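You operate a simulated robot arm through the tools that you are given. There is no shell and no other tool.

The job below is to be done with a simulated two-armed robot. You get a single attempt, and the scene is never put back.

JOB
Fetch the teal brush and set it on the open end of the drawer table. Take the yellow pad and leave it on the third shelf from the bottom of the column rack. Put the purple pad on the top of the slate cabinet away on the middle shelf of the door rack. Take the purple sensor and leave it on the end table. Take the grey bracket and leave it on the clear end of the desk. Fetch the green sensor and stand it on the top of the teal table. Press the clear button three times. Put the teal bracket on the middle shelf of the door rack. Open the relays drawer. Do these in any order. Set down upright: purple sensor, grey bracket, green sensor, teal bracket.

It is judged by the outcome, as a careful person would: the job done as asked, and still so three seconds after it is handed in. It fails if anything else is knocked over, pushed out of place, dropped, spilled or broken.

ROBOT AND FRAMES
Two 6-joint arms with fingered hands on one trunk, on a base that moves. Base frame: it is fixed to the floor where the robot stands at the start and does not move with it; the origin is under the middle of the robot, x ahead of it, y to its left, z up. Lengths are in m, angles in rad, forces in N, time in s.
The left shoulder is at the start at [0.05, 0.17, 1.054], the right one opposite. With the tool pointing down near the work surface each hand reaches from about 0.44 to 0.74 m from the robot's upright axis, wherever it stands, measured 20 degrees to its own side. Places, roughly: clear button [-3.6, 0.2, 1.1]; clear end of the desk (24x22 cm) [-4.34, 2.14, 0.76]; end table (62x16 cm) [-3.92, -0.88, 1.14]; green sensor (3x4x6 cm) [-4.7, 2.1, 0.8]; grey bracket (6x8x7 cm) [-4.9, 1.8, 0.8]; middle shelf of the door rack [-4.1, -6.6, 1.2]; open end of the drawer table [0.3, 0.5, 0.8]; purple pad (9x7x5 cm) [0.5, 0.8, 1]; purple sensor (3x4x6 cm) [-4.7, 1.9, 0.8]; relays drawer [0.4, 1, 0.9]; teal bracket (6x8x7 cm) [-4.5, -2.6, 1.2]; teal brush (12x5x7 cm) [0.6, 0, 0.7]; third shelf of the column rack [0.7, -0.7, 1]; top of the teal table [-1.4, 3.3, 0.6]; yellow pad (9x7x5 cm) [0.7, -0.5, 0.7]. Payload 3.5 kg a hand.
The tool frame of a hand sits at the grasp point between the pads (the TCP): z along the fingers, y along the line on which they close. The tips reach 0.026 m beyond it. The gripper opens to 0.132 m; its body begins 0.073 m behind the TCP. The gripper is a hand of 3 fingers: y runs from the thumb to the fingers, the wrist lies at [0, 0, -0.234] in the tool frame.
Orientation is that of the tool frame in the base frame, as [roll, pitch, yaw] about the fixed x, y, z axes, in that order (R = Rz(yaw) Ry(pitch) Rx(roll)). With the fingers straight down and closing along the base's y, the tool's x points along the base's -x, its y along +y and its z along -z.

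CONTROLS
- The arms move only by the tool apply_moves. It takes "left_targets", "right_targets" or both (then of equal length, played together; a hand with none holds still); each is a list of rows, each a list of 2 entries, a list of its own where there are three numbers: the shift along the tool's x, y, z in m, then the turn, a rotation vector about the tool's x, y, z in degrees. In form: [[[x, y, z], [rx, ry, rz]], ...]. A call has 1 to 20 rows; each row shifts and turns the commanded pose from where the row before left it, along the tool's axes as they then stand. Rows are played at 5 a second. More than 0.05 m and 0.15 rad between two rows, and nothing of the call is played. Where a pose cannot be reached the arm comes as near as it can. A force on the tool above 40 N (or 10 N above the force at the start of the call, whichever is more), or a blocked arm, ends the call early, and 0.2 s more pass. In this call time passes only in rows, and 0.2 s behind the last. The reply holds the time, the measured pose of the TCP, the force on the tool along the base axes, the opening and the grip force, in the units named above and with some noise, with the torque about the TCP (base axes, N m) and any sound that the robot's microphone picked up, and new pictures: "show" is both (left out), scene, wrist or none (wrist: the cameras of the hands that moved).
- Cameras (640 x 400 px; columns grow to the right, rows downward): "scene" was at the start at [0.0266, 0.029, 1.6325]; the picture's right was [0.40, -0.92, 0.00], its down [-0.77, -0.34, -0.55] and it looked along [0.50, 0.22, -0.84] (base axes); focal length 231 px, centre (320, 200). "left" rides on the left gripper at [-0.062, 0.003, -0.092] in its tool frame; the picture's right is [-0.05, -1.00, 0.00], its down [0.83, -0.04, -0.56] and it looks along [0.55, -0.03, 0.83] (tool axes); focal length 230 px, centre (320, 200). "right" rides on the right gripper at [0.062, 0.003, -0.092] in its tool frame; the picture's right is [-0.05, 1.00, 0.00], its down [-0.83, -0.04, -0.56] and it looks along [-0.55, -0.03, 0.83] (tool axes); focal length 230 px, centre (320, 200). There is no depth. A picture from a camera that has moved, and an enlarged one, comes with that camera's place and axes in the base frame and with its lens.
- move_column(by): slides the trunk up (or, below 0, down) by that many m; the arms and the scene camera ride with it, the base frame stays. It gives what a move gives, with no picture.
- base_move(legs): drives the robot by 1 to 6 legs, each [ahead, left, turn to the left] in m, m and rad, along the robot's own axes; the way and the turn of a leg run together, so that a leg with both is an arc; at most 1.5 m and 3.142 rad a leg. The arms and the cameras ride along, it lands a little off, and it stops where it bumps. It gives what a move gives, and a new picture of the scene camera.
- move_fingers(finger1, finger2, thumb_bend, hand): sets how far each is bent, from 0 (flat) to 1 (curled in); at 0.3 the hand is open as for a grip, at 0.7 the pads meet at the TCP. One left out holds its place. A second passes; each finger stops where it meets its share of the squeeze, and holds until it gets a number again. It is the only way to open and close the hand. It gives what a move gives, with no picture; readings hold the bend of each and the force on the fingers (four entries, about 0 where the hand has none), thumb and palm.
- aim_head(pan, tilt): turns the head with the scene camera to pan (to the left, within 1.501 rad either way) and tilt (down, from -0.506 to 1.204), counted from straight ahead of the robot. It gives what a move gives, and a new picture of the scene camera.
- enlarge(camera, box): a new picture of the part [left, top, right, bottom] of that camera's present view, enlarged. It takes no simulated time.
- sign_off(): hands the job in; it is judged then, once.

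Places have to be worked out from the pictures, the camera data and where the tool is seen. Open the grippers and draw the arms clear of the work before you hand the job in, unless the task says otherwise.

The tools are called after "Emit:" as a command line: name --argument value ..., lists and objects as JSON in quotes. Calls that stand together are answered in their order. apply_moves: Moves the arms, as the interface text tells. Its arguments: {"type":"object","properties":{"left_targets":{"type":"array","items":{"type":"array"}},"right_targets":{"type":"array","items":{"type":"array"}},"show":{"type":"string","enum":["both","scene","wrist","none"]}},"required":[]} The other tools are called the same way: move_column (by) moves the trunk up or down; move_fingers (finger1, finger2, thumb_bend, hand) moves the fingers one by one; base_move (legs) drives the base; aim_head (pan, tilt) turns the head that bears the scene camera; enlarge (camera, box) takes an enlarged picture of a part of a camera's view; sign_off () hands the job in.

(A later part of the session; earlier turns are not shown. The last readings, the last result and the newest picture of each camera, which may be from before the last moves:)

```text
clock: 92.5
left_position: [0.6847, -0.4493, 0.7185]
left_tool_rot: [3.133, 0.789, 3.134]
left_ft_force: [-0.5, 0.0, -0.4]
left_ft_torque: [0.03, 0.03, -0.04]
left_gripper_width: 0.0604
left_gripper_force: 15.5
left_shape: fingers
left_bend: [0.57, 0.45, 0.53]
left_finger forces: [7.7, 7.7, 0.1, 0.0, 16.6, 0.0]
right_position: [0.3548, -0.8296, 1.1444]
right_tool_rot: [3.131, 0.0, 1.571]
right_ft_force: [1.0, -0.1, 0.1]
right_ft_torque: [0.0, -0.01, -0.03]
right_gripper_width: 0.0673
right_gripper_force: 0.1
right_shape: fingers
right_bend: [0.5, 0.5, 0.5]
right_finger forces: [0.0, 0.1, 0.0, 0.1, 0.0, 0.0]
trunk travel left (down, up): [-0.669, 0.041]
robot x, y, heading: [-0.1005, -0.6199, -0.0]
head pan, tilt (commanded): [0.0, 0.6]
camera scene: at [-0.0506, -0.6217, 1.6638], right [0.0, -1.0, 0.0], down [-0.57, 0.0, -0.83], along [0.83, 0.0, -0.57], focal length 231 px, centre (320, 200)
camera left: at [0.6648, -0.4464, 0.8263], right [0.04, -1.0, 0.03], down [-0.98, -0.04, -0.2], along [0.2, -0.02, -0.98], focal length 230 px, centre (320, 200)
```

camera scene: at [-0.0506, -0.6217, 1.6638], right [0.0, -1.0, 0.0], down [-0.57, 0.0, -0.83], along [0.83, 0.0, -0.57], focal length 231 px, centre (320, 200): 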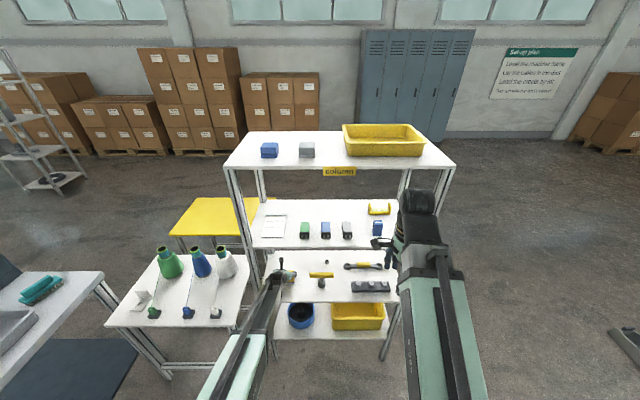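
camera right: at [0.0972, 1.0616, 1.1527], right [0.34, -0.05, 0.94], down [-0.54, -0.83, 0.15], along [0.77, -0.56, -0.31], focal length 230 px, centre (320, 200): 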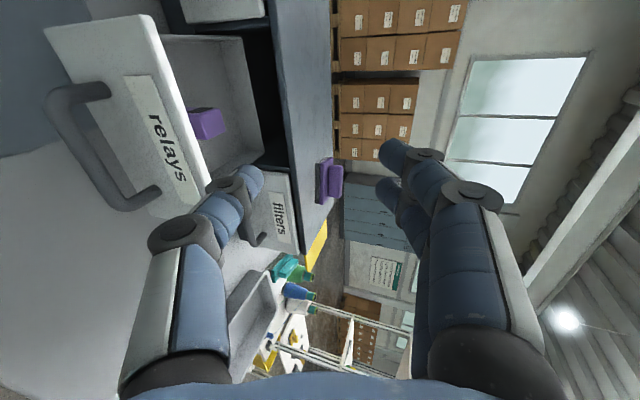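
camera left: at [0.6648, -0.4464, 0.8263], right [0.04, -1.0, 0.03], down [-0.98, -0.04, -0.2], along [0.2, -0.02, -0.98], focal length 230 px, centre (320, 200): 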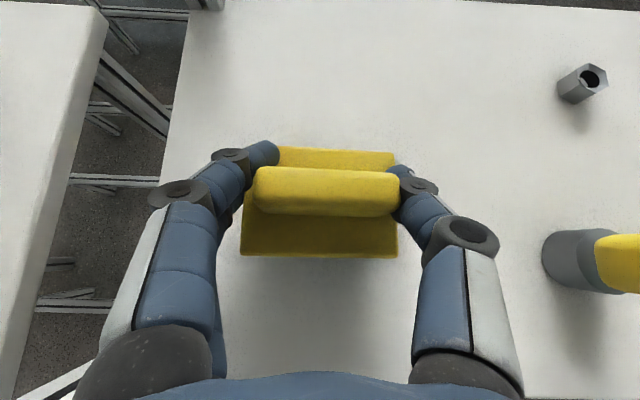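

The pad is off the shelf and steady. I raise it a little, draw it straight out of the rack, and keep it level.

Emit:
apply_moves --left_targets '[[[-0.0142, -0.006, -0.0141], [0, 0, 0]], [[-0.0142, -0.006, -0.0141], [0, 0, 0]], [[0.0255, 0, -0.0257], [0, 0, 0]], [[0.0255, 0, -0.0257], [0, 0, 0]], [[0.0255, 0, -0.0257], [0, 0, 0]], [[0.0255, 0, -0.0257], [0, 0, 0]], [[0, 0, 0], [0, 0, 0]]]' --show "wrist"

Emit:
base_move --legs '[[-0.13, 0, 0]]'

```text
clock: 94.1
left_position: [0.5408, -0.4604, 0.7578]
left_tool_rot: [3.135, 0.789, 3.136]
left_ft_force: [0.3, 0.0, -1.4]
left_ft_torque: [-0.02, 0.0, -0.02]
left_gripper_width: 0.0604
left_gripper_force: 16.2
left_shape: fingers
left_bend: [0.57, 0.45, 0.53]
left_finger forces: [7.5, 7.6, 0.0, 0.0, 17.0, 0.0]
right_position: [0.3547, -0.8295, 1.1446]
right_tool_rot: [3.133, 0.0, 1.571]
right_ft_force: [0.2, -0.8, 0.6]
right_ft_torque: [0.04, 0.03, 0.0]
right_gripper_width: 0.0678
right_gripper_force: 0.1
right_shape: fingers
right_bend: [0.5, 0.5, 0.5]
right_finger forces: [0.0, 0.0, 0.0, 0.0, 0.0, 0.0]
trunk travel left (down, up): [-0.669, 0.041]
robot x, y, heading: [-0.1028, -0.6222, 0.002]
head pan, tilt (commanded): [0.0, 0.6]
camera left: at [0.5196, -0.4573, 0.8671], right [0.04, -1.0, 0.03], down [-0.98, -0.04, -0.2], along [0.2, -0.02, -0.98], focal length 230 px, centre (320, 200)
```

left: 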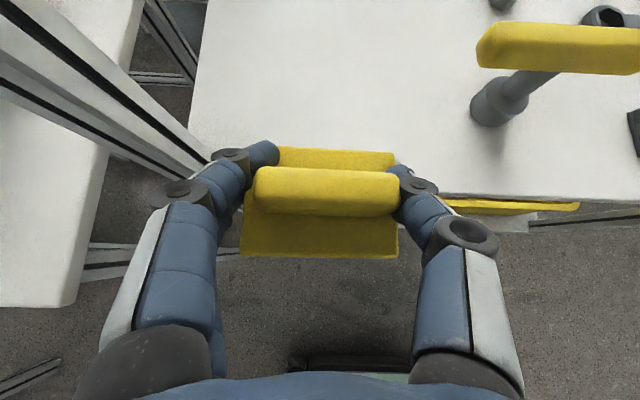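

```text
clock: 95.4
left_position: [0.4079, -0.4608, 0.7595]
left_tool_rot: [3.135, 0.791, 3.136]
left_ft_force: [-1.2, 0.2, -1.4]
left_ft_torque: [0.0, 0.0, 0.04]
left_gripper_width: 0.0606
left_gripper_force: 16.9
left_shape: fingers
left_bend: [0.57, 0.45, 0.53]
left_finger forces: [7.7, 7.6, 0.0, 0.1, 17.0, 0.1]
right_position: [0.2203, -0.831, 1.1455]
right_tool_rot: [3.131, 0.0, 1.568]
right_ft_force: [-0.3, 0.1, -0.5]
right_ft_torque: [-0.01, -0.04, -0.01]
right_gripper_width: 0.0672
right_gripper_force: 0.1
right_shape: fingers
right_bend: [0.5, 0.5, 0.5]
right_finger forces: [0.0, 0.1, 0.0, 0.0, 0.1, 0.1]
trunk travel left (down, up): [-0.669, 0.041]
robot x, y, heading: [-0.2335, -0.6264, 0.002]
head pan, tilt (commanded): [0.0, 0.6]
camera scene: at [-0.1849, -0.6216, 1.6639], right [0.0, -1.0, 0.0], down [-0.56, 0.0, -0.83], along [0.83, 0.0, -0.56], focal length 231 px, centre (320, 200)
```

scene: 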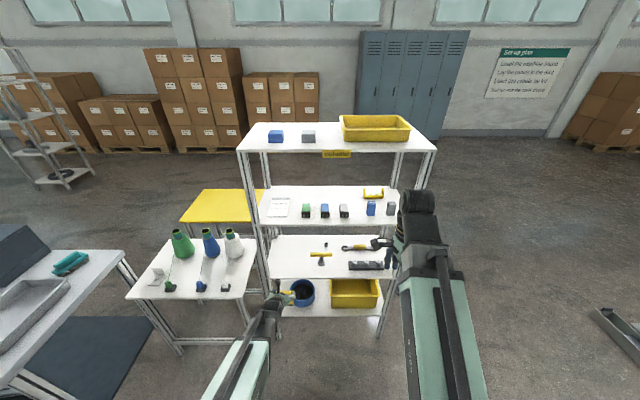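

The pad is out of the rack. I raise it to z≈1.10 and move sideways to y≈-0.59, still in front of the rack.

Emit:
apply_moves --left_targets '[[[-0.027, -0.0144, -0.0268], [0, 0, 0]], [[-0.027, -0.0144, -0.0268], [0, 0, 0]], [[-0.027, -0.0144, -0.0268], [0, 0, 0]], [[-0.027, -0.0144, -0.0268], [0, 0, 0]], [[-0.027, -0.0144, -0.0268], [0, 0, 0]], [[-0.027, -0.0144, -0.0268], [0, 0, 0]], [[-0.027, -0.0144, -0.0268], [0, 0, 0]], [[-0.027, -0.0144, -0.0268], [0, 0, 0]], [[-0.027, -0.0144, -0.0268], [0, 0, 0]], [[0, 0, 0], [0, 0, 0]]]' --show "both"

```text
clock: 97.6
left_position: [0.4072, -0.5928, 1.1035]
left_tool_rot: [3.134, 0.79, 3.137]
left_ft_force: [0.4, -0.6, -1.1]
left_ft_torque: [-0.03, 0.0, 0.03]
left_gripper_width: 0.0604
left_gripper_force: 16.5
left_shape: fingers
left_bend: [0.57, 0.45, 0.53]
left_finger forces: [7.8, 7.5, 0.1, 0.0, 17.3, 0.0]
right_position: [0.2205, -0.8297, 1.1449]
right_tool_rot: [3.132, 0.0, 1.569]
right_ft_force: [0.2, -0.3, -0.1]
right_ft_torque: [0.0, 0.01, -0.02]
right_gripper_width: 0.0675
right_gripper_force: 0.0
right_shape: fingers
right_bend: [0.5, 0.5, 0.5]
right_finger forces: [0.0, 0.0, 0.0, 0.1, 0.0, 0.1]
trunk travel left (down, up): [-0.669, 0.041]
robot x, y, heading: [-0.2341, -0.6257, -0.003]
head pan, tilt (commanded): [0.0, 0.6]
camera scene: at [-0.1824, -0.6215, 1.6638], right [0.0, -1.0, 0.0], down [-0.57, 0.0, -0.82], along [0.82, 0.0, -0.57], focal length 231 px, centre (320, 200)
camera left: at [0.3863, -0.5899, 1.211], right [0.04, -1.0, 0.03], down [-0.98, -0.04, -0.2], along [0.2, -0.02, -0.98], focal length 230 px, centre (320, 200)
```

scene: 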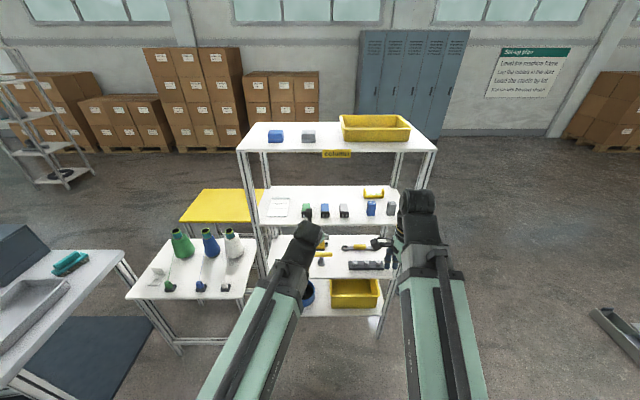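
left: 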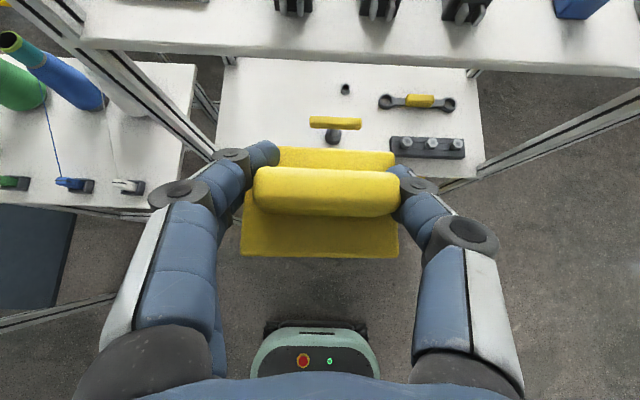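

The pad is level in the hand above shelf-three height. I drive ahead 12 cm, then check the clearance over the small blocks.

Emit:
base_move --legs '[[0.12, 0, 0]]'

Emit:
enlarge --camera "left" --box '[160, 0, 560, 280]'

Emit:
enlarge --camera "scene" --box '[220, 120, 420, 280]'

```text
clock: 98.8
left_position: [0.5288, -0.5929, 1.1009]
left_tool_rot: [3.135, 0.786, 3.134]
left_ft_force: [0.4, 0.2, -1.1]
left_ft_torque: [-0.01, 0.03, 0.01]
left_gripper_width: 0.0603
left_gripper_force: 16.4
left_shape: fingers
left_bend: [0.57, 0.45, 0.53]
left_finger forces: [7.7, 7.3, 0.1, 0.0, 17.3, 0.0]
right_position: [0.3421, -0.8311, 1.1436]
right_tool_rot: [3.134, 0.0, 1.568]
right_ft_force: [-0.2, -0.4, 0.2]
right_ft_torque: [0.02, 0.03, 0.01]
right_gripper_width: 0.0674
right_gripper_force: 0.2
right_shape: fingers
right_bend: [0.5, 0.5, 0.5]
right_finger forces: [0.1, 0.1, 0.1, 0.0, 0.1, 0.0]
trunk travel left (down, up): [-0.669, 0.041]
robot x, y, heading: [-0.1119, -0.6248, -0.003]
head pan, tilt (commanded): [0.0, 0.6]
camera scene: at [-0.0598, -0.622, 1.6637], right [0.0, -1.0, 0.0], down [-0.57, 0.0, -0.82], along [0.82, 0.0, -0.57], focal length 231 px, centre (320, 200)
```

scene: 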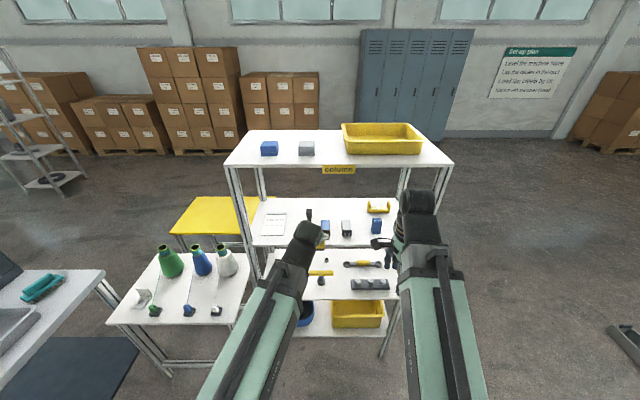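

```text
1.43 times, centred on (360, 140) of left
camera zoom: at [0.5082, -0.5905, 1.2096], right [0.04, -1.0, 0.03], down [-0.98, -0.04, -0.2], along [0.2, -0.02, -0.98], focal length 329 px, centre (263, 286)
```

zoom: 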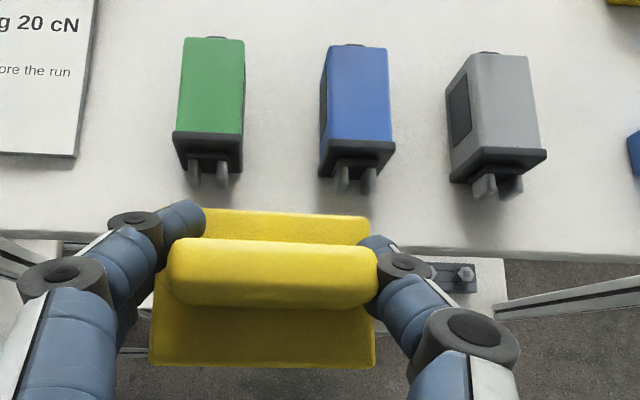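

```text
2.50 times, centred on (320, 200) of scene
camera zoom: at [-0.0598, -0.622, 1.6637], right [0.0, -1.0, 0.0], down [-0.57, 0.0, -0.82], along [0.82, 0.0, -0.57], focal length 577 px, centre (320, 200)
```

zoom: 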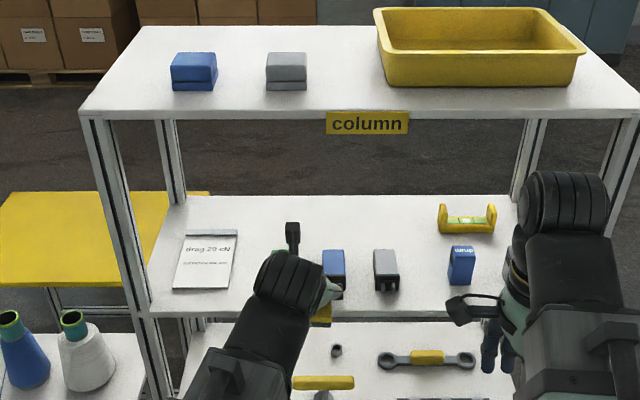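

Block tops measure z≈1.047, their backs at x≈0.69; the pad bottom rides at ≈1.07. I advance to TCP x≈0.73 over the blocks.

Emit:
apply_moves --left_targets '[[[-0.0284, 0, 0.0286], [0, 0, 0]], [[-0.0284, 0, 0.0286], [0, 0, 0]], [[-0.0284, 0, 0.0286], [0, 0, 0]], [[-0.0284, 0, 0.0286], [0, 0, 0]], [[-0.0284, 0, 0.0286], [0, 0, 0]], [[0, 0, 0], [0, 0, 0]]]' --show "both"

```text
clock: 100.2
left_position: [0.7299, -0.593, 1.1035]
left_tool_rot: [3.134, 0.788, 3.134]
left_ft_force: [0.2, 0.6, -1.1]
left_ft_torque: [0.03, 0.0, -0.01]
left_gripper_width: 0.0601
left_gripper_force: 15.8
left_shape: fingers
left_bend: [0.57, 0.45, 0.53]
left_finger forces: [7.7, 7.4, 0.0, 0.0, 17.5, 0.0]
right_position: [0.3408, -0.8306, 1.1443]
right_tool_rot: [3.135, 0.0, 1.569]
right_ft_force: [0.6, -0.7, 0.0]
right_ft_torque: [-0.01, -0.01, -0.01]
right_gripper_width: 0.0675
right_gripper_force: 0.1
right_shape: fingers
right_bend: [0.5, 0.5, 0.5]
right_finger forces: [0.0, 0.0, 0.0, 0.0, 0.0, 0.0]
trunk travel left (down, up): [-0.669, 0.041]
robot x, y, heading: [-0.1112, -0.6231, 0.0]
head pan, tilt (commanded): [0.0, 0.6]
camera scene: at [-0.063, -0.6219, 1.6639], right [0.0, -1.0, 0.0], down [-0.56, 0.0, -0.83], along [0.83, 0.0, -0.56], focal length 231 px, centre (320, 200)
camera left: at [0.7088, -0.5906, 1.2112], right [0.03, -1.0, 0.03], down [-0.98, -0.04, -0.2], along [0.2, -0.02, -0.98], focal length 230 px, centre (320, 200)
```

scene: 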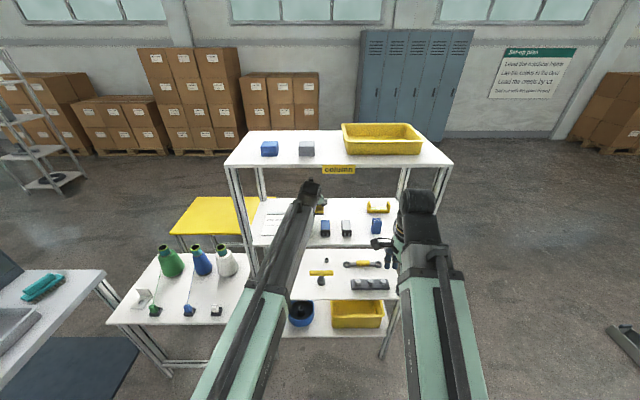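
left: 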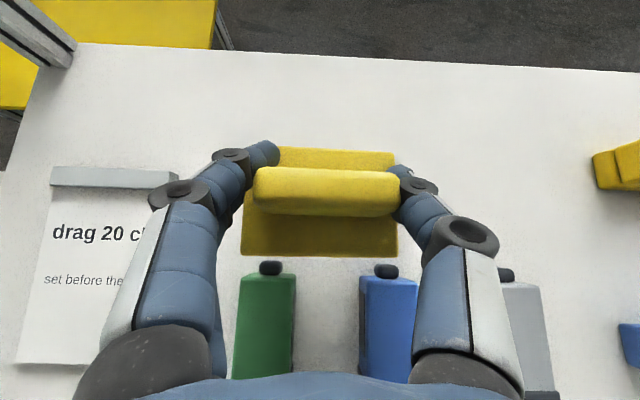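

No contact, and the pad is behind the blocks. I go 1.2 cm deeper while descending, then lower gently to the shelf.

Emit:
apply_moves --left_targets '[[[0, 0, 0.017], [0, 0, 0]], [[0.0106, 0, 0.0106], [0, 0, 0]], [[0.0071, 0, 0.0071], [0, 0, 0]], [[0.0028, 0, 0.0028], [0, 0, 0]], [[0.0021, 0, 0.0021], [0, 0, 0]], [[0, 0, 0], [0, 0, 0]]]' --show "wrist"

```text
clock: 101.6
left_position: [0.7412, -0.5934, 1.063]
left_tool_rot: [3.137, 0.796, 3.139]
left_ft_force: [5.6, 3.2, 20.3]
left_ft_torque: [-0.86, -0.24, 0.16]
left_gripper_width: 0.0596
left_gripper_force: 23.4
left_shape: fingers
left_bend: [0.57, 0.45, 0.54]
left_finger forces: [10.5, 7.6, 0.0, 0.0, 27.4, 0.1]
right_position: [0.3392, -0.8326, 1.1454]
right_tool_rot: [3.131, -0.001, 1.57]
right_ft_force: [0.3, -0.3, -1.0]
right_ft_torque: [0.02, 0.03, -0.02]
right_gripper_width: 0.0674
right_gripper_force: 0.0
right_shape: fingers
right_bend: [0.5, 0.5, 0.5]
right_finger forces: [0.0, 0.0, 0.0, 0.1, 0.0, 0.0]
trunk travel left (down, up): [-0.669, 0.041]
robot x, y, heading: [-0.1144, -0.6252, -0.001]
head pan, tilt (commanded): [0.0, 0.6]
camera left: at [0.7198, -0.5903, 1.1708], right [0.04, -1.0, 0.03], down [-0.98, -0.04, -0.2], along [0.21, -0.03, -0.98], focal length 230 px, centre (320, 200)
```

left: 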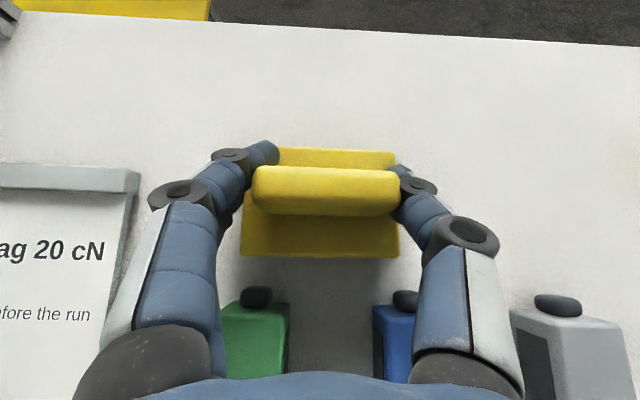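

The pad is on the shelf (20 N contact). I ease up 3 mm, then open the hand partway.

Emit:
apply_moves --left_targets '[[[-0.0021, 0, -0.0021], [0, 0, 0]], [[0, 0, 0], [0, 0, 0]]]' --show "none"

Emit:
move_fingers --hand "left" --finger1 0.37 --finger2 0.37 --thumb_bend 0.37

Emit:
enlarge --camera "left" --box '[120, 80, 520, 330]'

```text
clock: 102.2
left_position: [0.7395, -0.5941, 1.0613]
left_tool_rot: [3.134, 0.791, 3.138]
left_ft_force: [5.4, 0.4, 16.7]
left_ft_torque: [-0.77, -0.28, 0.25]
left_gripper_width: 0.0595
left_gripper_force: 22.3
left_shape: fingers
left_bend: [0.57, 0.45, 0.54]
left_finger forces: [9.5, 7.6, 0.0, 0.0, 27.0, 0.1]
right_position: [0.341, -0.8311, 1.1442]
right_tool_rot: [3.131, -0.001, 1.57]
right_ft_force: [-0.2, 0.3, 0.0]
right_ft_torque: [-0.03, -0.06, 0.02]
right_gripper_width: 0.0673
right_gripper_force: 0.1
right_shape: fingers
right_bend: [0.5, 0.5, 0.5]
right_finger forces: [0.1, 0.0, 0.1, 0.1, 0.0, 0.0]
trunk travel left (down, up): [-0.669, 0.041]
robot x, y, heading: [-0.1138, -0.6244, -0.005]
head pan, tilt (commanded): [0.0, 0.6]
```

```text
clock: 103.2
left_position: [0.7404, -0.5931, 1.0602]
left_tool_rot: [3.133, 0.789, 3.135]
left_ft_force: [0.2, -0.2, -0.4]
left_ft_torque: [0.01, 0.0, -0.02]
left_gripper_width: 0.1108
left_gripper_force: 0.0
left_shape: fingers
left_bend: [0.37, 0.37, 0.37]
left_finger forces: [0.0, 0.1, 0.0, 0.1, 0.0, 0.0]
right_position: [0.3411, -0.8312, 1.1451]
right_tool_rot: [3.132, 0.0, 1.569]
right_ft_force: [0.2, 0.5, 0.3]
right_ft_torque: [0.02, 0.01, 0.0]
right_gripper_width: 0.0673
right_gripper_force: 0.1
right_shape: fingers
right_bend: [0.5, 0.5, 0.5]
right_finger forces: [0.1, 0.1, 0.1, 0.1, 0.0, 0.1]
trunk travel left (down, up): [-0.669, 0.041]
robot x, y, heading: [-0.1093, -0.6231, -0.002]
head pan, tilt (commanded): [0.0, 0.6]
```

```text
1.60 times, centred on (320, 205) of left
camera zoom: at [0.7198, -0.5908, 1.1698], right [0.04, -1.0, 0.03], down [-0.98, -0.04, -0.2], along [0.2, -0.02, -0.98], focal length 368 px, centre (320, 192)
```

zoom: 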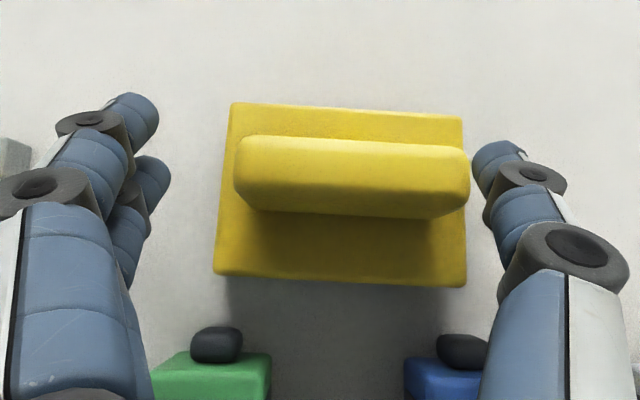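

The pad rests on the third shelf, free of the fingers. I rise 4 cm and withdraw straight back out.

Emit:
apply_moves --left_targets '[[[-0.0142, 0, -0.0141], [0, 0, 0]], [[-0.0142, 0, -0.0141], [0, 0, 0]], [[0.0142, 0, -0.0143], [0, 0, 0]], [[0.0284, 0, -0.0286], [0, 0, 0]], [[0.0284, 0, -0.0286], [0, 0, 0]], [[0.0284, 0, -0.0286], [0, 0, 0]], [[0.0284, 0, -0.0286], [0, 0, 0]], [[0.02, 0, -0.02], [0, 0, 0]], [[0, 0, 0], [0, 0, 0]]]' --show "both"

```text
clock: 105.2
left_position: [0.5305, -0.595, 1.1013]
left_tool_rot: [3.134, 0.789, 3.134]
left_ft_force: [0.2, -0.3, -0.1]
left_ft_torque: [-0.03, -0.02, 0.0]
left_gripper_width: 0.1109
left_gripper_force: 0.0
left_shape: fingers
left_bend: [0.37, 0.37, 0.37]
left_finger forces: [0.1, 0.0, 0.0, 0.0, 0.0, 0.1]
right_position: [0.3412, -0.832, 1.1429]
right_tool_rot: [3.133, 0.0, 1.569]
right_ft_force: [-0.5, 0.9, 0.5]
right_ft_torque: [0.06, 0.04, 0.02]
right_gripper_width: 0.0673
right_gripper_force: 0.0
right_shape: fingers
right_bend: [0.5, 0.5, 0.5]
right_finger forces: [0.0, 0.0, 0.0, 0.0, 0.0, 0.0]
trunk travel left (down, up): [-0.669, 0.041]
robot x, y, heading: [-0.1152, -0.6252, -0.003]
head pan, tilt (commanded): [0.0, 0.6]
camera scene: at [-0.0624, -0.6219, 1.6638], right [0.0, -1.0, 0.0], down [-0.57, 0.0, -0.82], along [0.82, 0.0, -0.57], focal length 231 px, centre (320, 200)
camera left: at [0.51, -0.5913, 1.2103], right [0.03, -1.0, 0.03], down [-0.98, -0.04, -0.2], along [0.2, -0.02, -0.98], focal length 230 px, centre (320, 200)
```

scene: 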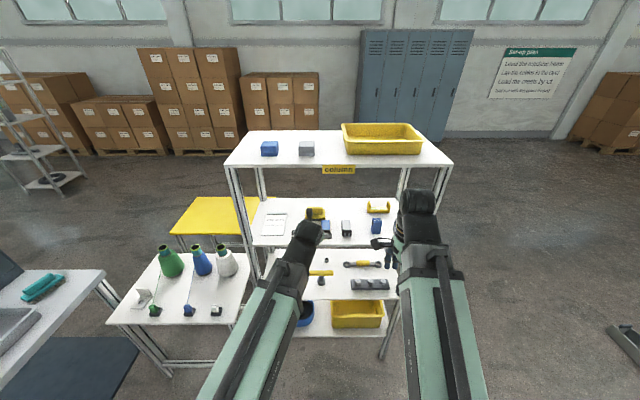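
left: 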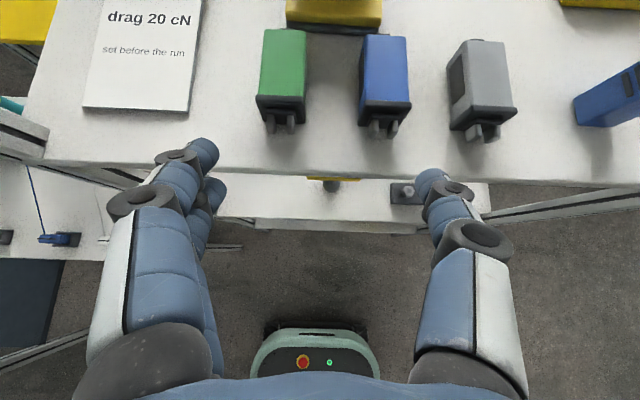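

Yellow pad done. I back away from the rack, then bring the left hand back to pointing down.

Emit:
base_move --legs '[[-0.35, 0, 0]]'

Emit:
apply_moves --left_targets '[[[0, 0, 0], [0, 7.5, 0]], [[0, 0, 0], [0, 7.5, 0]], [[0, 0, 0], [0, 7.5, 0]], [[0, 0, 0], [0, 7.5, 0]], [[0, 0, 0], [0, 7.5, 0]], [[0, 0, 0], [0, 7.6, 0]], [[0.02, 0.03, 0], [0, 0, 0]], [[0.02, 0.03, 0], [0, 0, 0]], [[0.02, 0.03, 0], [0, 0, 0]], [[0.02, 0.03, 0], [0, 0, 0]], [[0.02, 0.03, 0], [0, 0, 0]], [[0, 0.03, -0.02], [0, 0, 0]], [[0, 0, 0], [0, 0, 0]]]' --show "none"

Emit:
aim_head --pan 1.5 --tilt 0.5

Emit:
aim_head --pan -1.5 --tilt 0.5

```text
clock: 107.5
left_position: [0.1858, -0.5957, 1.102]
left_tool_rot: [3.134, 0.789, 3.13]
left_ft_force: [0.6, 0.5, -0.2]
left_ft_torque: [0.05, 0.01, 0.01]
left_gripper_width: 0.1109
left_gripper_force: 0.1
left_shape: fingers
left_bend: [0.37, 0.37, 0.37]
left_finger forces: [0.0, 0.0, 0.1, 0.0, 0.1, 0.0]
right_position: [-0.0038, -0.832, 1.144]
right_tool_rot: [3.131, -0.002, 1.564]
right_ft_force: [-0.1, 0.5, -0.7]
right_ft_torque: [-0.02, -0.01, -0.03]
right_gripper_width: 0.0673
right_gripper_force: 0.0
right_shape: fingers
right_bend: [0.5, 0.5, 0.5]
right_finger forces: [0.1, 0.1, 0.1, 0.0, 0.1, 0.1]
trunk travel left (down, up): [-0.669, 0.041]
robot x, y, heading: [-0.454, -0.6226, -0.004]
head pan, tilt (commanded): [0.0, 0.6]
camera scene: at [-0.4082, -0.6204, 1.6639], right [-0.01, -1.0, 0.0], down [-0.56, 0.0, -0.83], along [0.83, -0.01, -0.56], focal length 231 px, centre (320, 200)
```

scene: 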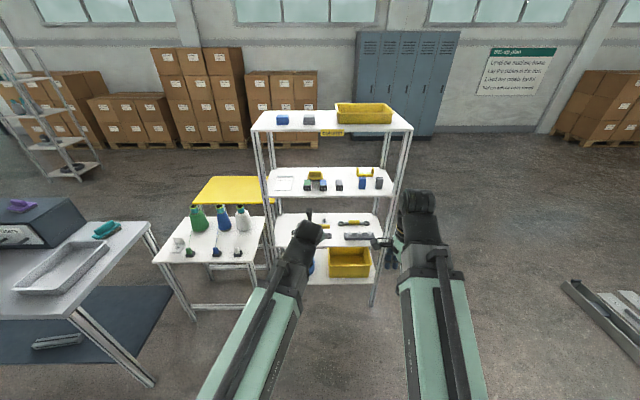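

```text
clock: 110.3
left_position: [0.0855, -0.4157, 1.1243]
left_tool_rot: [3.135, 0.002, 3.135]
left_ft_force: [-0.4, 0.7, -0.4]
left_ft_torque: [0.0, 0.0, -0.01]
left_gripper_width: 0.1107
left_gripper_force: 0.1
left_shape: fingers
left_bend: [0.37, 0.37, 0.37]
left_finger forces: [0.0, 0.1, 0.0, 0.1, 0.0, 0.0]
right_position: [-0.0041, -0.8317, 1.1448]
right_tool_rot: [3.134, -0.002, 1.565]
right_ft_force: [-0.3, 0.8, 0.5]
right_ft_torque: [-0.02, 0.04, 0.05]
right_gripper_width: 0.0674
right_gripper_force: 0.1
right_shape: fingers
right_bend: [0.5, 0.5, 0.5]
right_finger forces: [0.0, 0.1, 0.0, 0.0, 0.0, 0.0]
trunk travel left (down, up): [-0.669, 0.041]
robot x, y, heading: [-0.4548, -0.622, -0.01]
head pan, tilt (commanded): [0.0, 0.6]
```

```text
clock: 111.9
left_position: [0.0855, -0.4151, 1.1235]
left_tool_rot: [3.137, 0.003, 3.134]
left_ft_force: [0.8, -0.7, 0.5]
left_ft_torque: [-0.01, -0.01, -0.03]
left_gripper_width: 0.1111
left_gripper_force: 0.0
left_shape: fingers
left_bend: [0.37, 0.37, 0.37]
left_finger forces: [0.1, 0.0, 0.0, 0.1, 0.0, 0.0]
right_position: [-0.0043, -0.8308, 1.1445]
right_tool_rot: [3.132, 0.002, 1.562]
right_ft_force: [0.6, -0.1, 0.1]
right_ft_torque: [0.0, -0.01, -0.02]
right_gripper_width: 0.0674
right_gripper_force: 0.0
right_shape: fingers
right_bend: [0.5, 0.5, 0.5]
right_finger forces: [0.0, 0.1, 0.0, 0.0, 0.0, 0.0]
trunk travel left (down, up): [-0.669, 0.041]
robot x, y, heading: [-0.4607, -0.6216, -0.006]
head pan, tilt (commanded): [1.499, 0.499]
camera scene: at [-0.4879, -0.529, 1.6729], right [1.0, -0.08, 0.0], down [-0.04, -0.48, -0.88], along [0.07, 0.88, -0.48], focal length 231 px, centre (320, 200)
```

scene: 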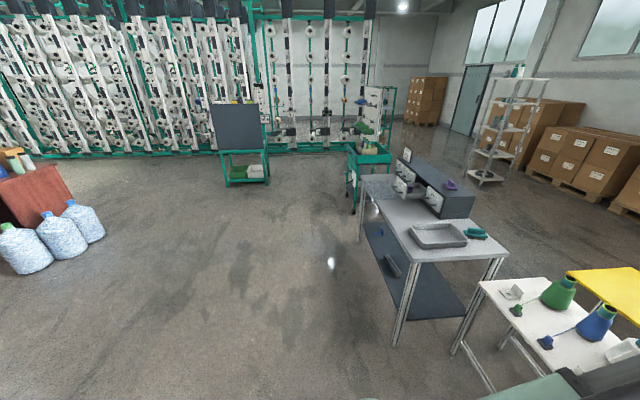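

```text
clock: 114.5
left_position: [0.0866, -0.4158, 1.1229]
left_tool_rot: [3.137, 0.001, 3.135]
left_ft_force: [-0.3, 0.6, -0.7]
left_ft_torque: [-0.02, 0.01, -0.03]
left_gripper_width: 0.1111
left_gripper_force: 0.1
left_shape: fingers
left_bend: [0.37, 0.37, 0.37]
left_finger forces: [0.1, 0.0, 0.0, 0.1, 0.1, 0.0]
right_position: [-0.0029, -0.8324, 1.1445]
right_tool_rot: [3.131, 0.001, 1.562]
right_ft_force: [0.1, 0.7, -0.2]
right_ft_torque: [0.01, -0.01, 0.03]
right_gripper_width: 0.0675
right_gripper_force: 0.1
right_shape: fingers
right_bend: [0.5, 0.5, 0.5]
right_finger forces: [0.0, 0.0, 0.1, 0.1, 0.0, 0.1]
trunk travel left (down, up): [-0.669, 0.041]
robot x, y, heading: [-0.4575, -0.6201, -0.007]
head pan, tilt (commanded): [-1.499, 0.499]
camera scene: at [-0.4893, -0.7105, 1.6729], right [-1.0, -0.06, 0.0], down [-0.03, 0.48, -0.88], along [0.06, -0.88, -0.48], focal length 231 px, centre (320, 200)
```

scene: 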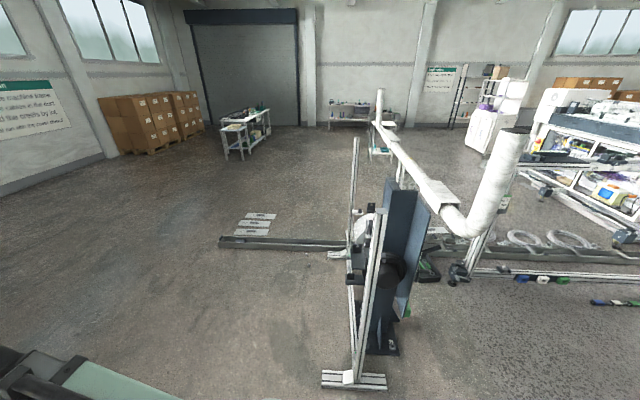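

The way west looks open: brown desk and water jugs ahead-left, a rig to the south. I strafe north to y≈0, turn to face -x and look.

Emit:
base_move --legs '[[0, 0.6, 0], [0, 0, 3.14]]'

Emit:
aim_head --pan 0.0 --tilt 0.4

```text
clock: 125.2
left_position: [-0.9989, -0.2146, 1.1228]
left_tool_rot: [3.136, 0.003, -0.026]
left_ft_force: [-0.1, -0.8, 0.1]
left_ft_torque: [0.02, 0.0, -0.02]
left_gripper_width: 0.111
left_gripper_force: 0.0
left_shape: fingers
left_bend: [0.37, 0.37, 0.37]
left_finger forces: [0.0, 0.1, 0.0, 0.1, 0.0, 0.0]
right_position: [-0.9008, 0.1992, 1.1445]
right_tool_rot: [3.132, 0.0, -1.597]
right_ft_force: [-1.0, -0.5, -0.1]
right_ft_torque: [0.03, 0.01, -0.02]
right_gripper_width: 0.0674
right_gripper_force: 0.0
right_shape: fingers
right_bend: [0.5, 0.5, 0.5]
right_finger forces: [0.0, 0.0, 0.0, 0.0, 0.0, 0.1]
trunk travel left (down, up): [-0.669, 0.041]
robot x, y, heading: [-0.4522, -0.0217, 3.117]
head pan, tilt (commanded): [-1.499, 0.499]
camera scene: at [-0.4131, 0.0698, 1.6729], right [1.0, 0.05, 0.0], down [0.02, -0.48, -0.88], along [-0.04, 0.88, -0.48], focal length 231 px, centre (320, 200)
```

scene: 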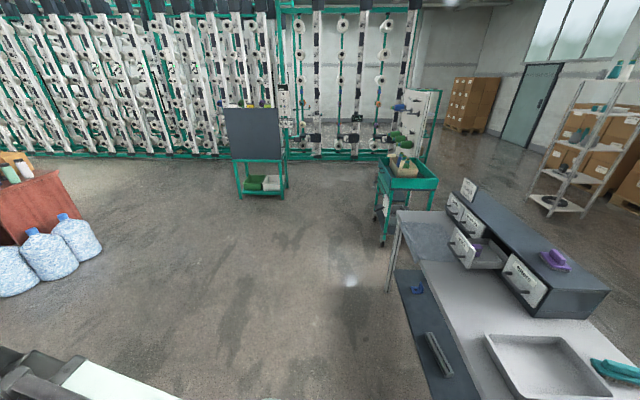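

```text
clock: 126.8
left_position: [-0.9985, -0.2156, 1.1239]
left_tool_rot: [3.135, 0.003, -0.023]
left_ft_force: [-0.1, -0.2, -0.1]
left_ft_torque: [-0.02, 0.01, 0.0]
left_gripper_width: 0.1112
left_gripper_force: 0.1
left_shape: fingers
left_bend: [0.37, 0.37, 0.37]
left_finger forces: [0.0, 0.0, 0.1, 0.0, 0.0, 0.0]
right_position: [-0.9003, 0.1997, 1.1459]
right_tool_rot: [3.134, -0.001, -1.597]
right_ft_force: [0.8, -0.1, -0.5]
right_ft_torque: [0.0, 0.01, 0.03]
right_gripper_width: 0.0674
right_gripper_force: 0.0
right_shape: fingers
right_bend: [0.5, 0.5, 0.5]
right_finger forces: [0.1, 0.1, 0.0, 0.0, 0.1, 0.0]
trunk travel left (down, up): [-0.669, 0.041]
robot x, y, heading: [-0.4544, -0.02, 3.118]
head pan, tilt (commanded): [0.0, 0.4]
camera scene: at [-0.5016, -0.0186, 1.6821], right [0.03, 1.0, 0.0], down [0.39, -0.01, -0.92], along [-0.92, 0.02, -0.39], focal length 231 px, centre (320, 200)
```

scene: 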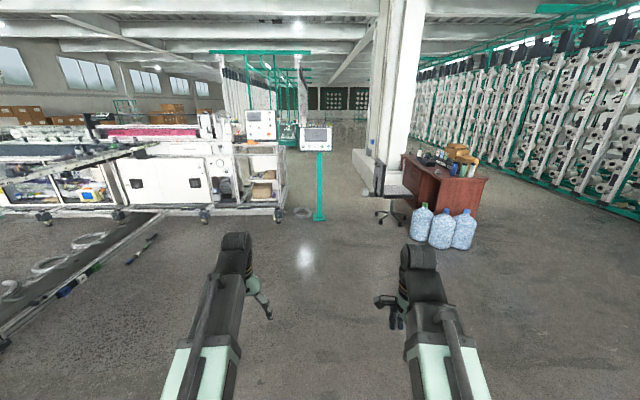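

The operator post with the panel (clear button) and the brown desk are ahead. I zoom in on both.

Emit:
enlarge --camera "scene" --box '[370, 130, 510, 260]'

Emit:
enlarge --camera "scene" --box '[230, 100, 350, 230]'

Emit:
enlarge --camera "scene" --box '[0, 90, 300, 240]'

```text
3.08 times, centred on (440, 195) of scene
camera zoom: at [-0.5016, -0.0186, 1.6821], right [0.03, 1.0, 0.0], down [0.39, -0.01, -0.92], along [-0.92, 0.02, -0.39], focal length 710 px, centre (-49, 215)
```

zoom: 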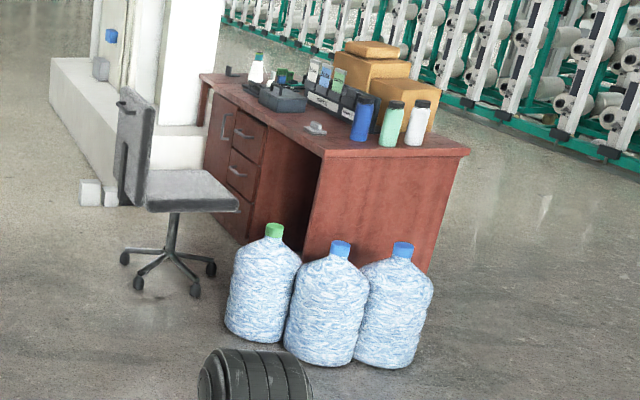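

```text
3.08 times, centred on (290, 165) of scene
camera zoom: at [-0.5016, -0.0186, 1.6821], right [0.03, 1.0, 0.0], down [0.39, -0.01, -0.92], along [-0.92, 0.02, -0.39], focal length 710 px, centre (412, 308)
```

zoom: 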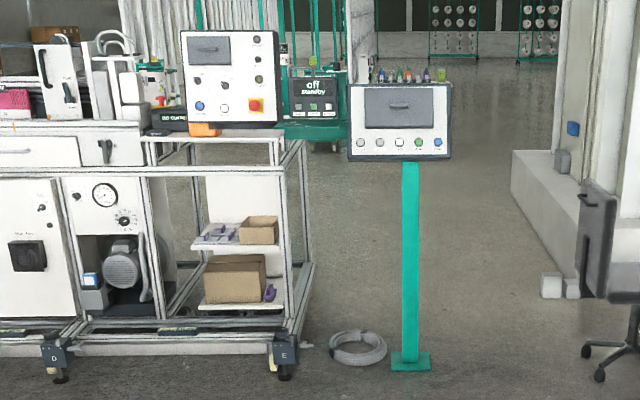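

```text
2.13 times, centred on (150, 165) of scene
camera zoom: at [-0.5016, -0.0186, 1.6821], right [0.03, 1.0, 0.0], down [0.39, -0.01, -0.92], along [-0.92, 0.02, -0.39], focal length 492 px, centre (683, 275)
```

zoom: 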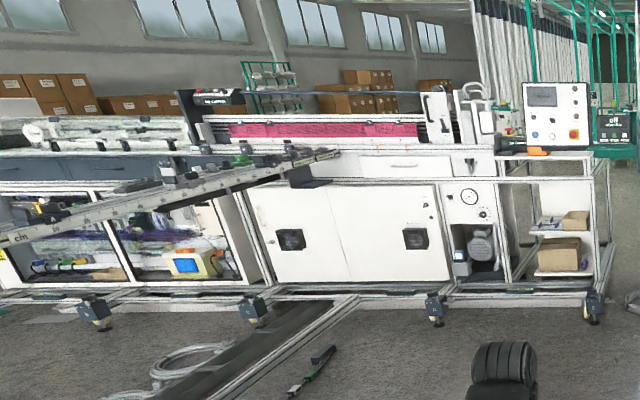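

The panel post stands at x≈-3.6 and the end table is the machine's end shelf; the desk runs along x at y≈1.6–2.25. I drive to about (-2.1, 2.0) for a closer look at the desk.

Emit:
base_move --legs '[[1.2, -0.9, 0], [0.4, -1.1, 0]]'

Emit:
enlarge --camera "scene" --box '[200, 100, 480, 300]'

```text
clock: 139.8
left_position: [-2.5411, 1.8489, 1.1224]
left_tool_rot: [3.137, 0.0, -0.056]
left_ft_force: [0.3, -0.2, 0.1]
left_ft_torque: [0.04, 0.0, -0.01]
left_gripper_width: 0.1112
left_gripper_force: 0.1
left_shape: fingers
left_bend: [0.37, 0.37, 0.37]
left_finger forces: [0.0, 0.0, 0.1, 0.0, 0.0, 0.0]
right_position: [-2.4302, 2.26, 1.1452]
right_tool_rot: [3.133, -0.001, -1.629]
right_ft_force: [0.1, 0.4, 0.6]
right_ft_torque: [0.01, 0.0, 0.01]
right_gripper_width: 0.0673
right_gripper_force: 0.0
right_shape: fingers
right_bend: [0.5, 0.5, 0.5]
right_finger forces: [0.0, 0.0, 0.0, 0.1, 0.1, 0.0]
trunk travel left (down, up): [-0.669, 0.041]
robot x, y, heading: [-1.9869, 2.0271, 3.085]
head pan, tilt (commanded): [0.0, 0.4]
camera scene: at [-2.0384, 2.0302, 1.6821], right [0.06, 1.0, 0.0], down [0.39, -0.02, -0.92], along [-0.92, 0.05, -0.39], focal length 231 px, centre (320, 200)
```

scene: 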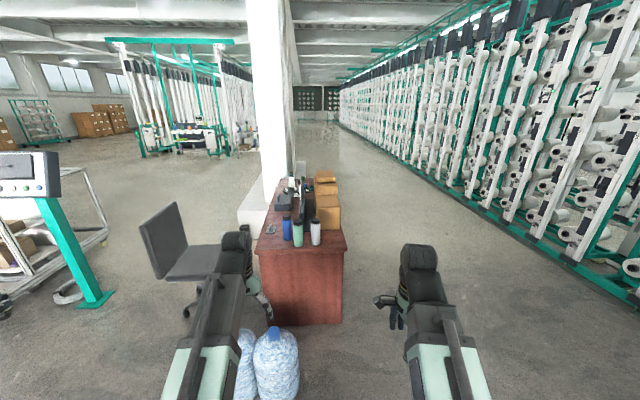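

```text
2.00 times, centred on (340, 200) of scene
camera zoom: at [-2.0384, 2.0302, 1.6821], right [0.06, 1.0, 0.0], down [0.39, -0.02, -0.92], along [-0.92, 0.05, -0.39], focal length 461 px, centre (280, 200)
```

zoom: 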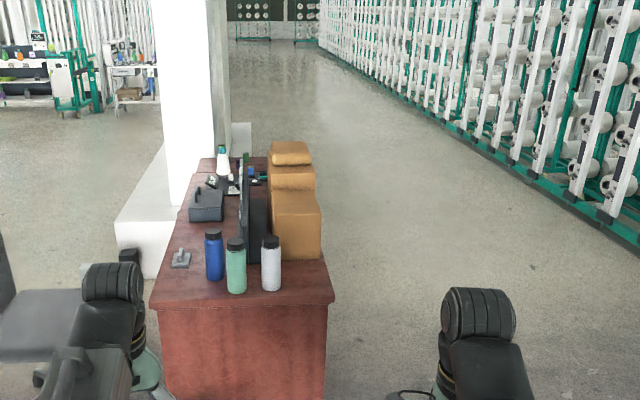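

North of the desk is a wide free aisle. I drive around to about (-4.5, 3.0) and turn to face the desk from the north.

Emit:
base_move --legs '[[0.5, -0.95, 0.056], [1.5, 0, 0], [0.5, 0, 0], [0, 0, 1.571]]'

Emit:
aim_head --pan 0.0 --tilt 0.75

Emit:
enlarge --camera "scene" --box '[180, 60, 460, 260]'

```text
clock: 158.8
left_position: [-4.2625, 2.4377, 1.123]
left_tool_rot: [3.138, 0.002, 1.576]
left_ft_force: [0.3, -0.8, -0.3]
left_ft_torque: [-0.02, -0.02, 0.01]
left_gripper_width: 0.1111
left_gripper_force: 0.1
left_shape: fingers
left_bend: [0.37, 0.37, 0.37]
left_finger forces: [0.0, 0.0, 0.1, 0.0, 0.0, 0.0]
right_position: [-4.6801, 2.5233, 1.1448]
right_tool_rot: [3.132, 0.001, 0.005]
right_ft_force: [-0.4, -0.2, -1.4]
right_ft_torque: [-0.04, 0.03, 0.0]
right_gripper_width: 0.0676
right_gripper_force: 0.0
right_shape: fingers
right_bend: [0.5, 0.5, 0.5]
right_finger forces: [0.0, 0.1, 0.1, 0.1, 0.1, 0.1]
trunk travel left (down, up): [-0.669, 0.041]
robot x, y, heading: [-4.4714, 2.9823, -1.568]
head pan, tilt (commanded): [0.0, 0.4]
camera scene: at [-4.4705, 2.9272, 1.6821], right [-1.0, 0.0, 0.0], down [0.0, 0.39, -0.92], along [0.0, -0.92, -0.39], focal length 231 px, centre (320, 200)
```

scene: 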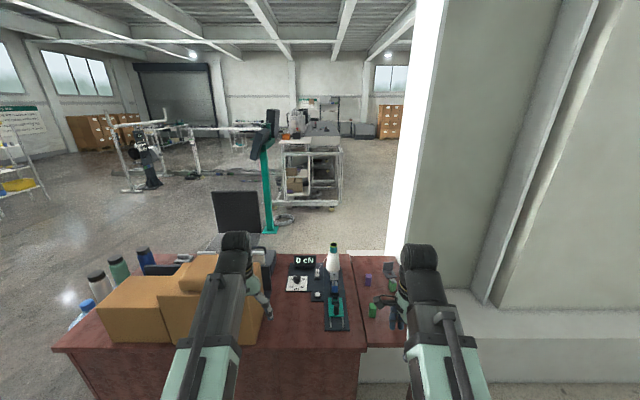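

```text
clock: 159.6
left_position: [-4.2623, 2.4378, 1.1225]
left_tool_rot: [3.135, 0.001, 1.575]
left_ft_force: [-0.3, -0.1, -0.3]
left_ft_torque: [-0.01, -0.04, 0.0]
left_gripper_width: 0.111
left_gripper_force: 0.1
left_shape: fingers
left_bend: [0.37, 0.37, 0.37]
left_finger forces: [0.1, 0.1, 0.1, 0.0, 0.1, 0.0]
right_position: [-4.6789, 2.5237, 1.1449]
right_tool_rot: [3.132, -0.001, 0.003]
right_ft_force: [0.3, -0.5, -0.2]
right_ft_torque: [-0.05, -0.01, 0.02]
right_gripper_width: 0.0676
right_gripper_force: 0.0
right_shape: fingers
right_bend: [0.5, 0.5, 0.5]
right_finger forces: [0.0, 0.0, 0.0, 0.0, 0.1, 0.1]
trunk travel left (down, up): [-0.669, 0.041]
robot x, y, heading: [-4.4721, 2.9813, -1.568]
head pan, tilt (commanded): [0.0, 0.75]
camera scene: at [-4.4706, 2.9369, 1.651], right [-1.0, 0.0, 0.0], down [0.0, 0.68, -0.73], along [0.0, -0.73, -0.68], focal length 231 px, centre (320, 200)
```

scene: 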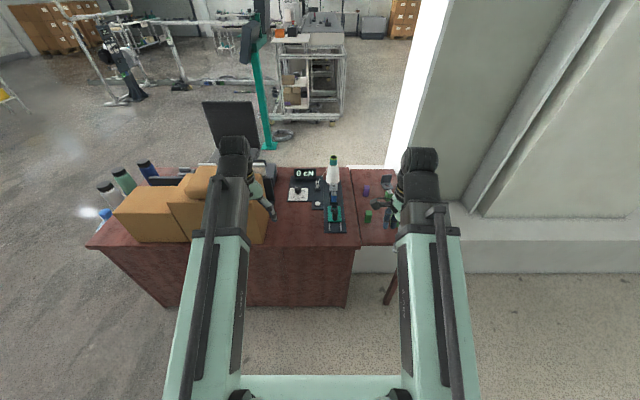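

```text
2.00 times, centred on (320, 160) of scene
camera zoom: at [-4.4706, 2.9369, 1.651], right [-1.0, 0.0, 0.0], down [0.0, 0.68, -0.73], along [0.0, -0.73, -0.68], focal length 461 px, centre (320, 280)
```

zoom: 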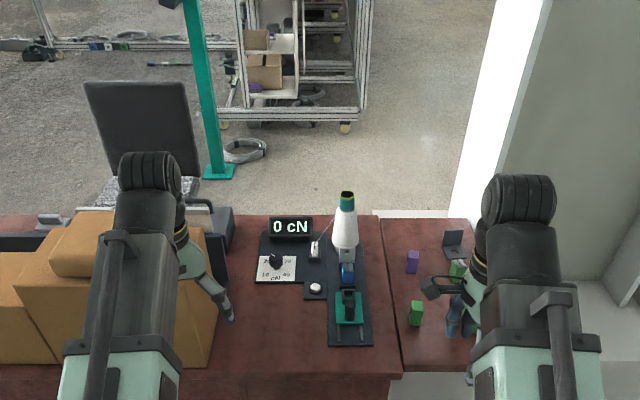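

The sensors and bracket lie on the dark-red side leaf; the clear spot (about image column 270) is bare desk. I zoom in on both.

Emit:
enlarge --camera "scene" --box '[340, 160, 420, 240]'

Emit:
enlarge --camera "right" --box '[0, 0, 640, 400]'

Emit:
enlarge --camera "left" --box '[0, 0, 640, 400]'

```text
5.00 times, centred on (380, 200) of scene
camera zoom: at [-4.4706, 2.9369, 1.651], right [-1.0, 0.0, 0.0], down [0.0, 0.68, -0.73], along [0.0, -0.73, -0.68], focal length 1153 px, centre (20, 200)
```

zoom: 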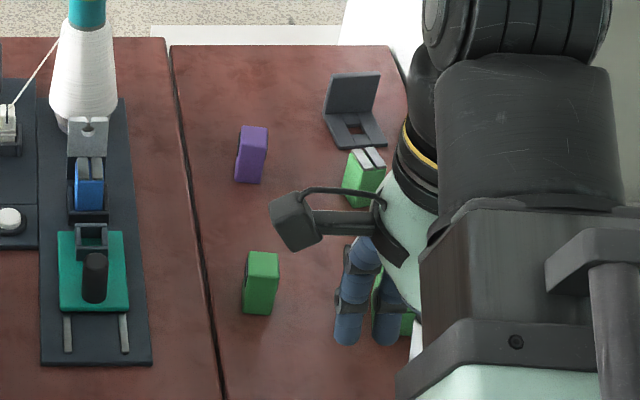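

```text
1.00 times, centred on (320, 200) of right (not enlarged: the box is as wide or as high as the picture)
camera zoom: at [-4.617, 2.5234, 1.2369], right [-0.05, -1.0, 0.01], down [-0.83, 0.05, 0.56], along [-0.55, 0.02, -0.83], focal length 230 px, centre (320, 200)
```

zoom: 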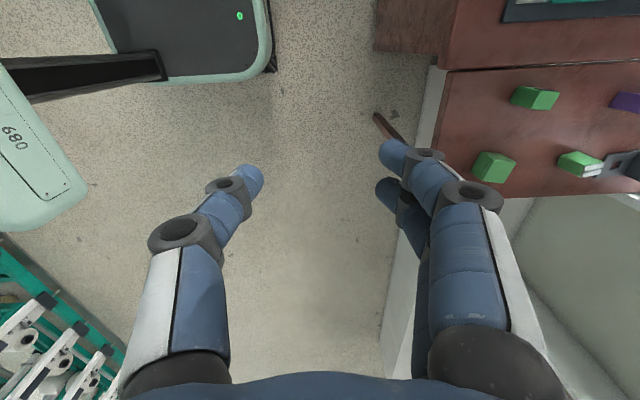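

```text
1.00 times, centred on (320, 200) of left (not enlarged: the box is as wide or as high as the picture)
camera zoom: at [-4.2582, 2.3771, 1.2157], right [-1.0, -0.06, 0.0], down [-0.05, 0.83, 0.55], along [-0.03, 0.55, -0.83], focal length 230 px, centre (320, 200)
```

zoom: 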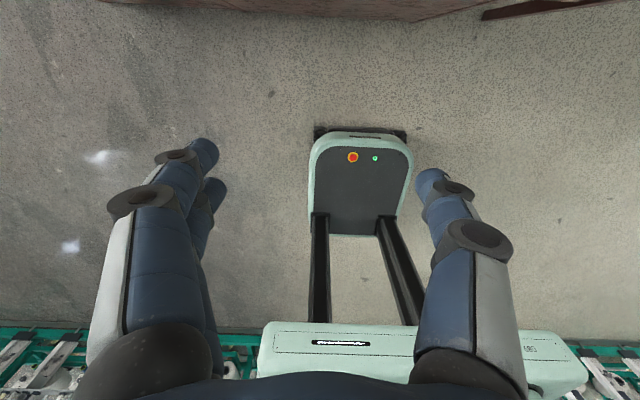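

Green sensor A at (-4.717, 2.137) and the purple one at (-4.735, 1.937) stand upright; the grey L-bracket is at about (-4.876, 1.842). I lift the left hand clear, then drive closer to put the bracket within the right hand's reach.

Emit:
apply_moves --left_targets '[[[0.01, 0.03, -0.035], [0, 0, 0]], [[0.01, 0.03, -0.035], [0, 0, 0]], [[0.01, 0.03, -0.035], [0, 0, 0]], [[0, 0.03, -0.03], [0, 0, 0]], [[0, 0, 0], [0, 0, 0]]]' --right_targets '[[[0, -0.01, -0.03], [0, 0, 0]], [[0, -0.01, -0.03], [0, 0, 0]], [[0, -0.01, -0.03], [0, 0, 0]], [[0, 0, 0], [0, 0, 0]], [[0, 0, 0], [0, 0, 0]]]' --show "none"

Emit:
base_move --legs '[[0.15, -0.2, 0]]'

```text
clock: 160.8
left_position: [-4.1349, 2.4401, 1.2013]
left_tool_rot: [3.133, 0.012, 1.575]
left_ft_force: [0.2, 0.5, -0.1]
left_ft_torque: [-0.03, 0.01, -0.04]
left_gripper_width: 0.1112
left_gripper_force: 0.0
left_shape: fingers
left_bend: [0.37, 0.37, 0.37]
left_finger forces: [0.0, 0.0, 0.0, 0.0, 0.0, 0.1]
left hand out of reach, approached as far as the arm can: row 2, 3, 4
right_position: [-4.6799, 2.523, 1.1445]
right_tool_rot: [3.133, 0.0, 0.002]
right_ft_force: [-1.2, 0.1, 0.1]
right_ft_torque: [0.01, 0.0, -0.01]
right_gripper_width: 0.0675
right_gripper_force: 0.1
right_shape: fingers
right_bend: [0.5, 0.5, 0.5]
right_finger forces: [0.0, 0.0, 0.0, 0.0, 0.0, 0.0]
right hand out of reach, approached as far as the arm can: row 1, 2, 3
trunk travel left (down, up): [-0.669, 0.041]
robot x, y, heading: [-4.4705, 2.9818, -1.569]
head pan, tilt (commanded): [0.0, 0.75]
```

```text
clock: 162.6
left_position: [-4.336, 2.288, 1.201]
left_tool_rot: [3.131, 0.01, 1.573]
left_ft_force: [-0.1, -0.1, 0.3]
left_ft_torque: [-0.02, -0.05, -0.03]
left_gripper_width: 0.1108
left_gripper_force: 0.2
left_shape: fingers
left_bend: [0.37, 0.37, 0.37]
left_finger forces: [0.1, 0.1, 0.1, 0.1, 0.0, 0.0]
right_position: [-4.8789, 2.3738, 1.1441]
right_tool_rot: [3.133, -0.001, 0.004]
right_ft_force: [0.0, -0.1, 0.0]
right_ft_torque: [0.02, -0.01, -0.01]
right_gripper_width: 0.0673
right_gripper_force: 0.1
right_shape: fingers
right_bend: [0.5, 0.5, 0.5]
right_finger forces: [0.0, 0.1, 0.0, 0.0, 0.0, 0.0]
trunk travel left (down, up): [-0.669, 0.041]
robot x, y, heading: [-4.6715, 2.8311, -1.574]
head pan, tilt (commanded): [0.0, 0.75]
camera scene: at [-4.6696, 2.7865, 1.6509], right [-1.0, 0.0, 0.0], down [0.0, 0.68, -0.73], along [0.0, -0.73, -0.68], focal length 231 px, centre (320, 200)
```

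scene: 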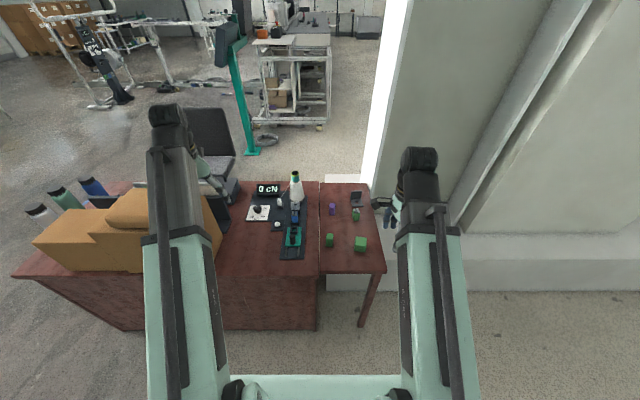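

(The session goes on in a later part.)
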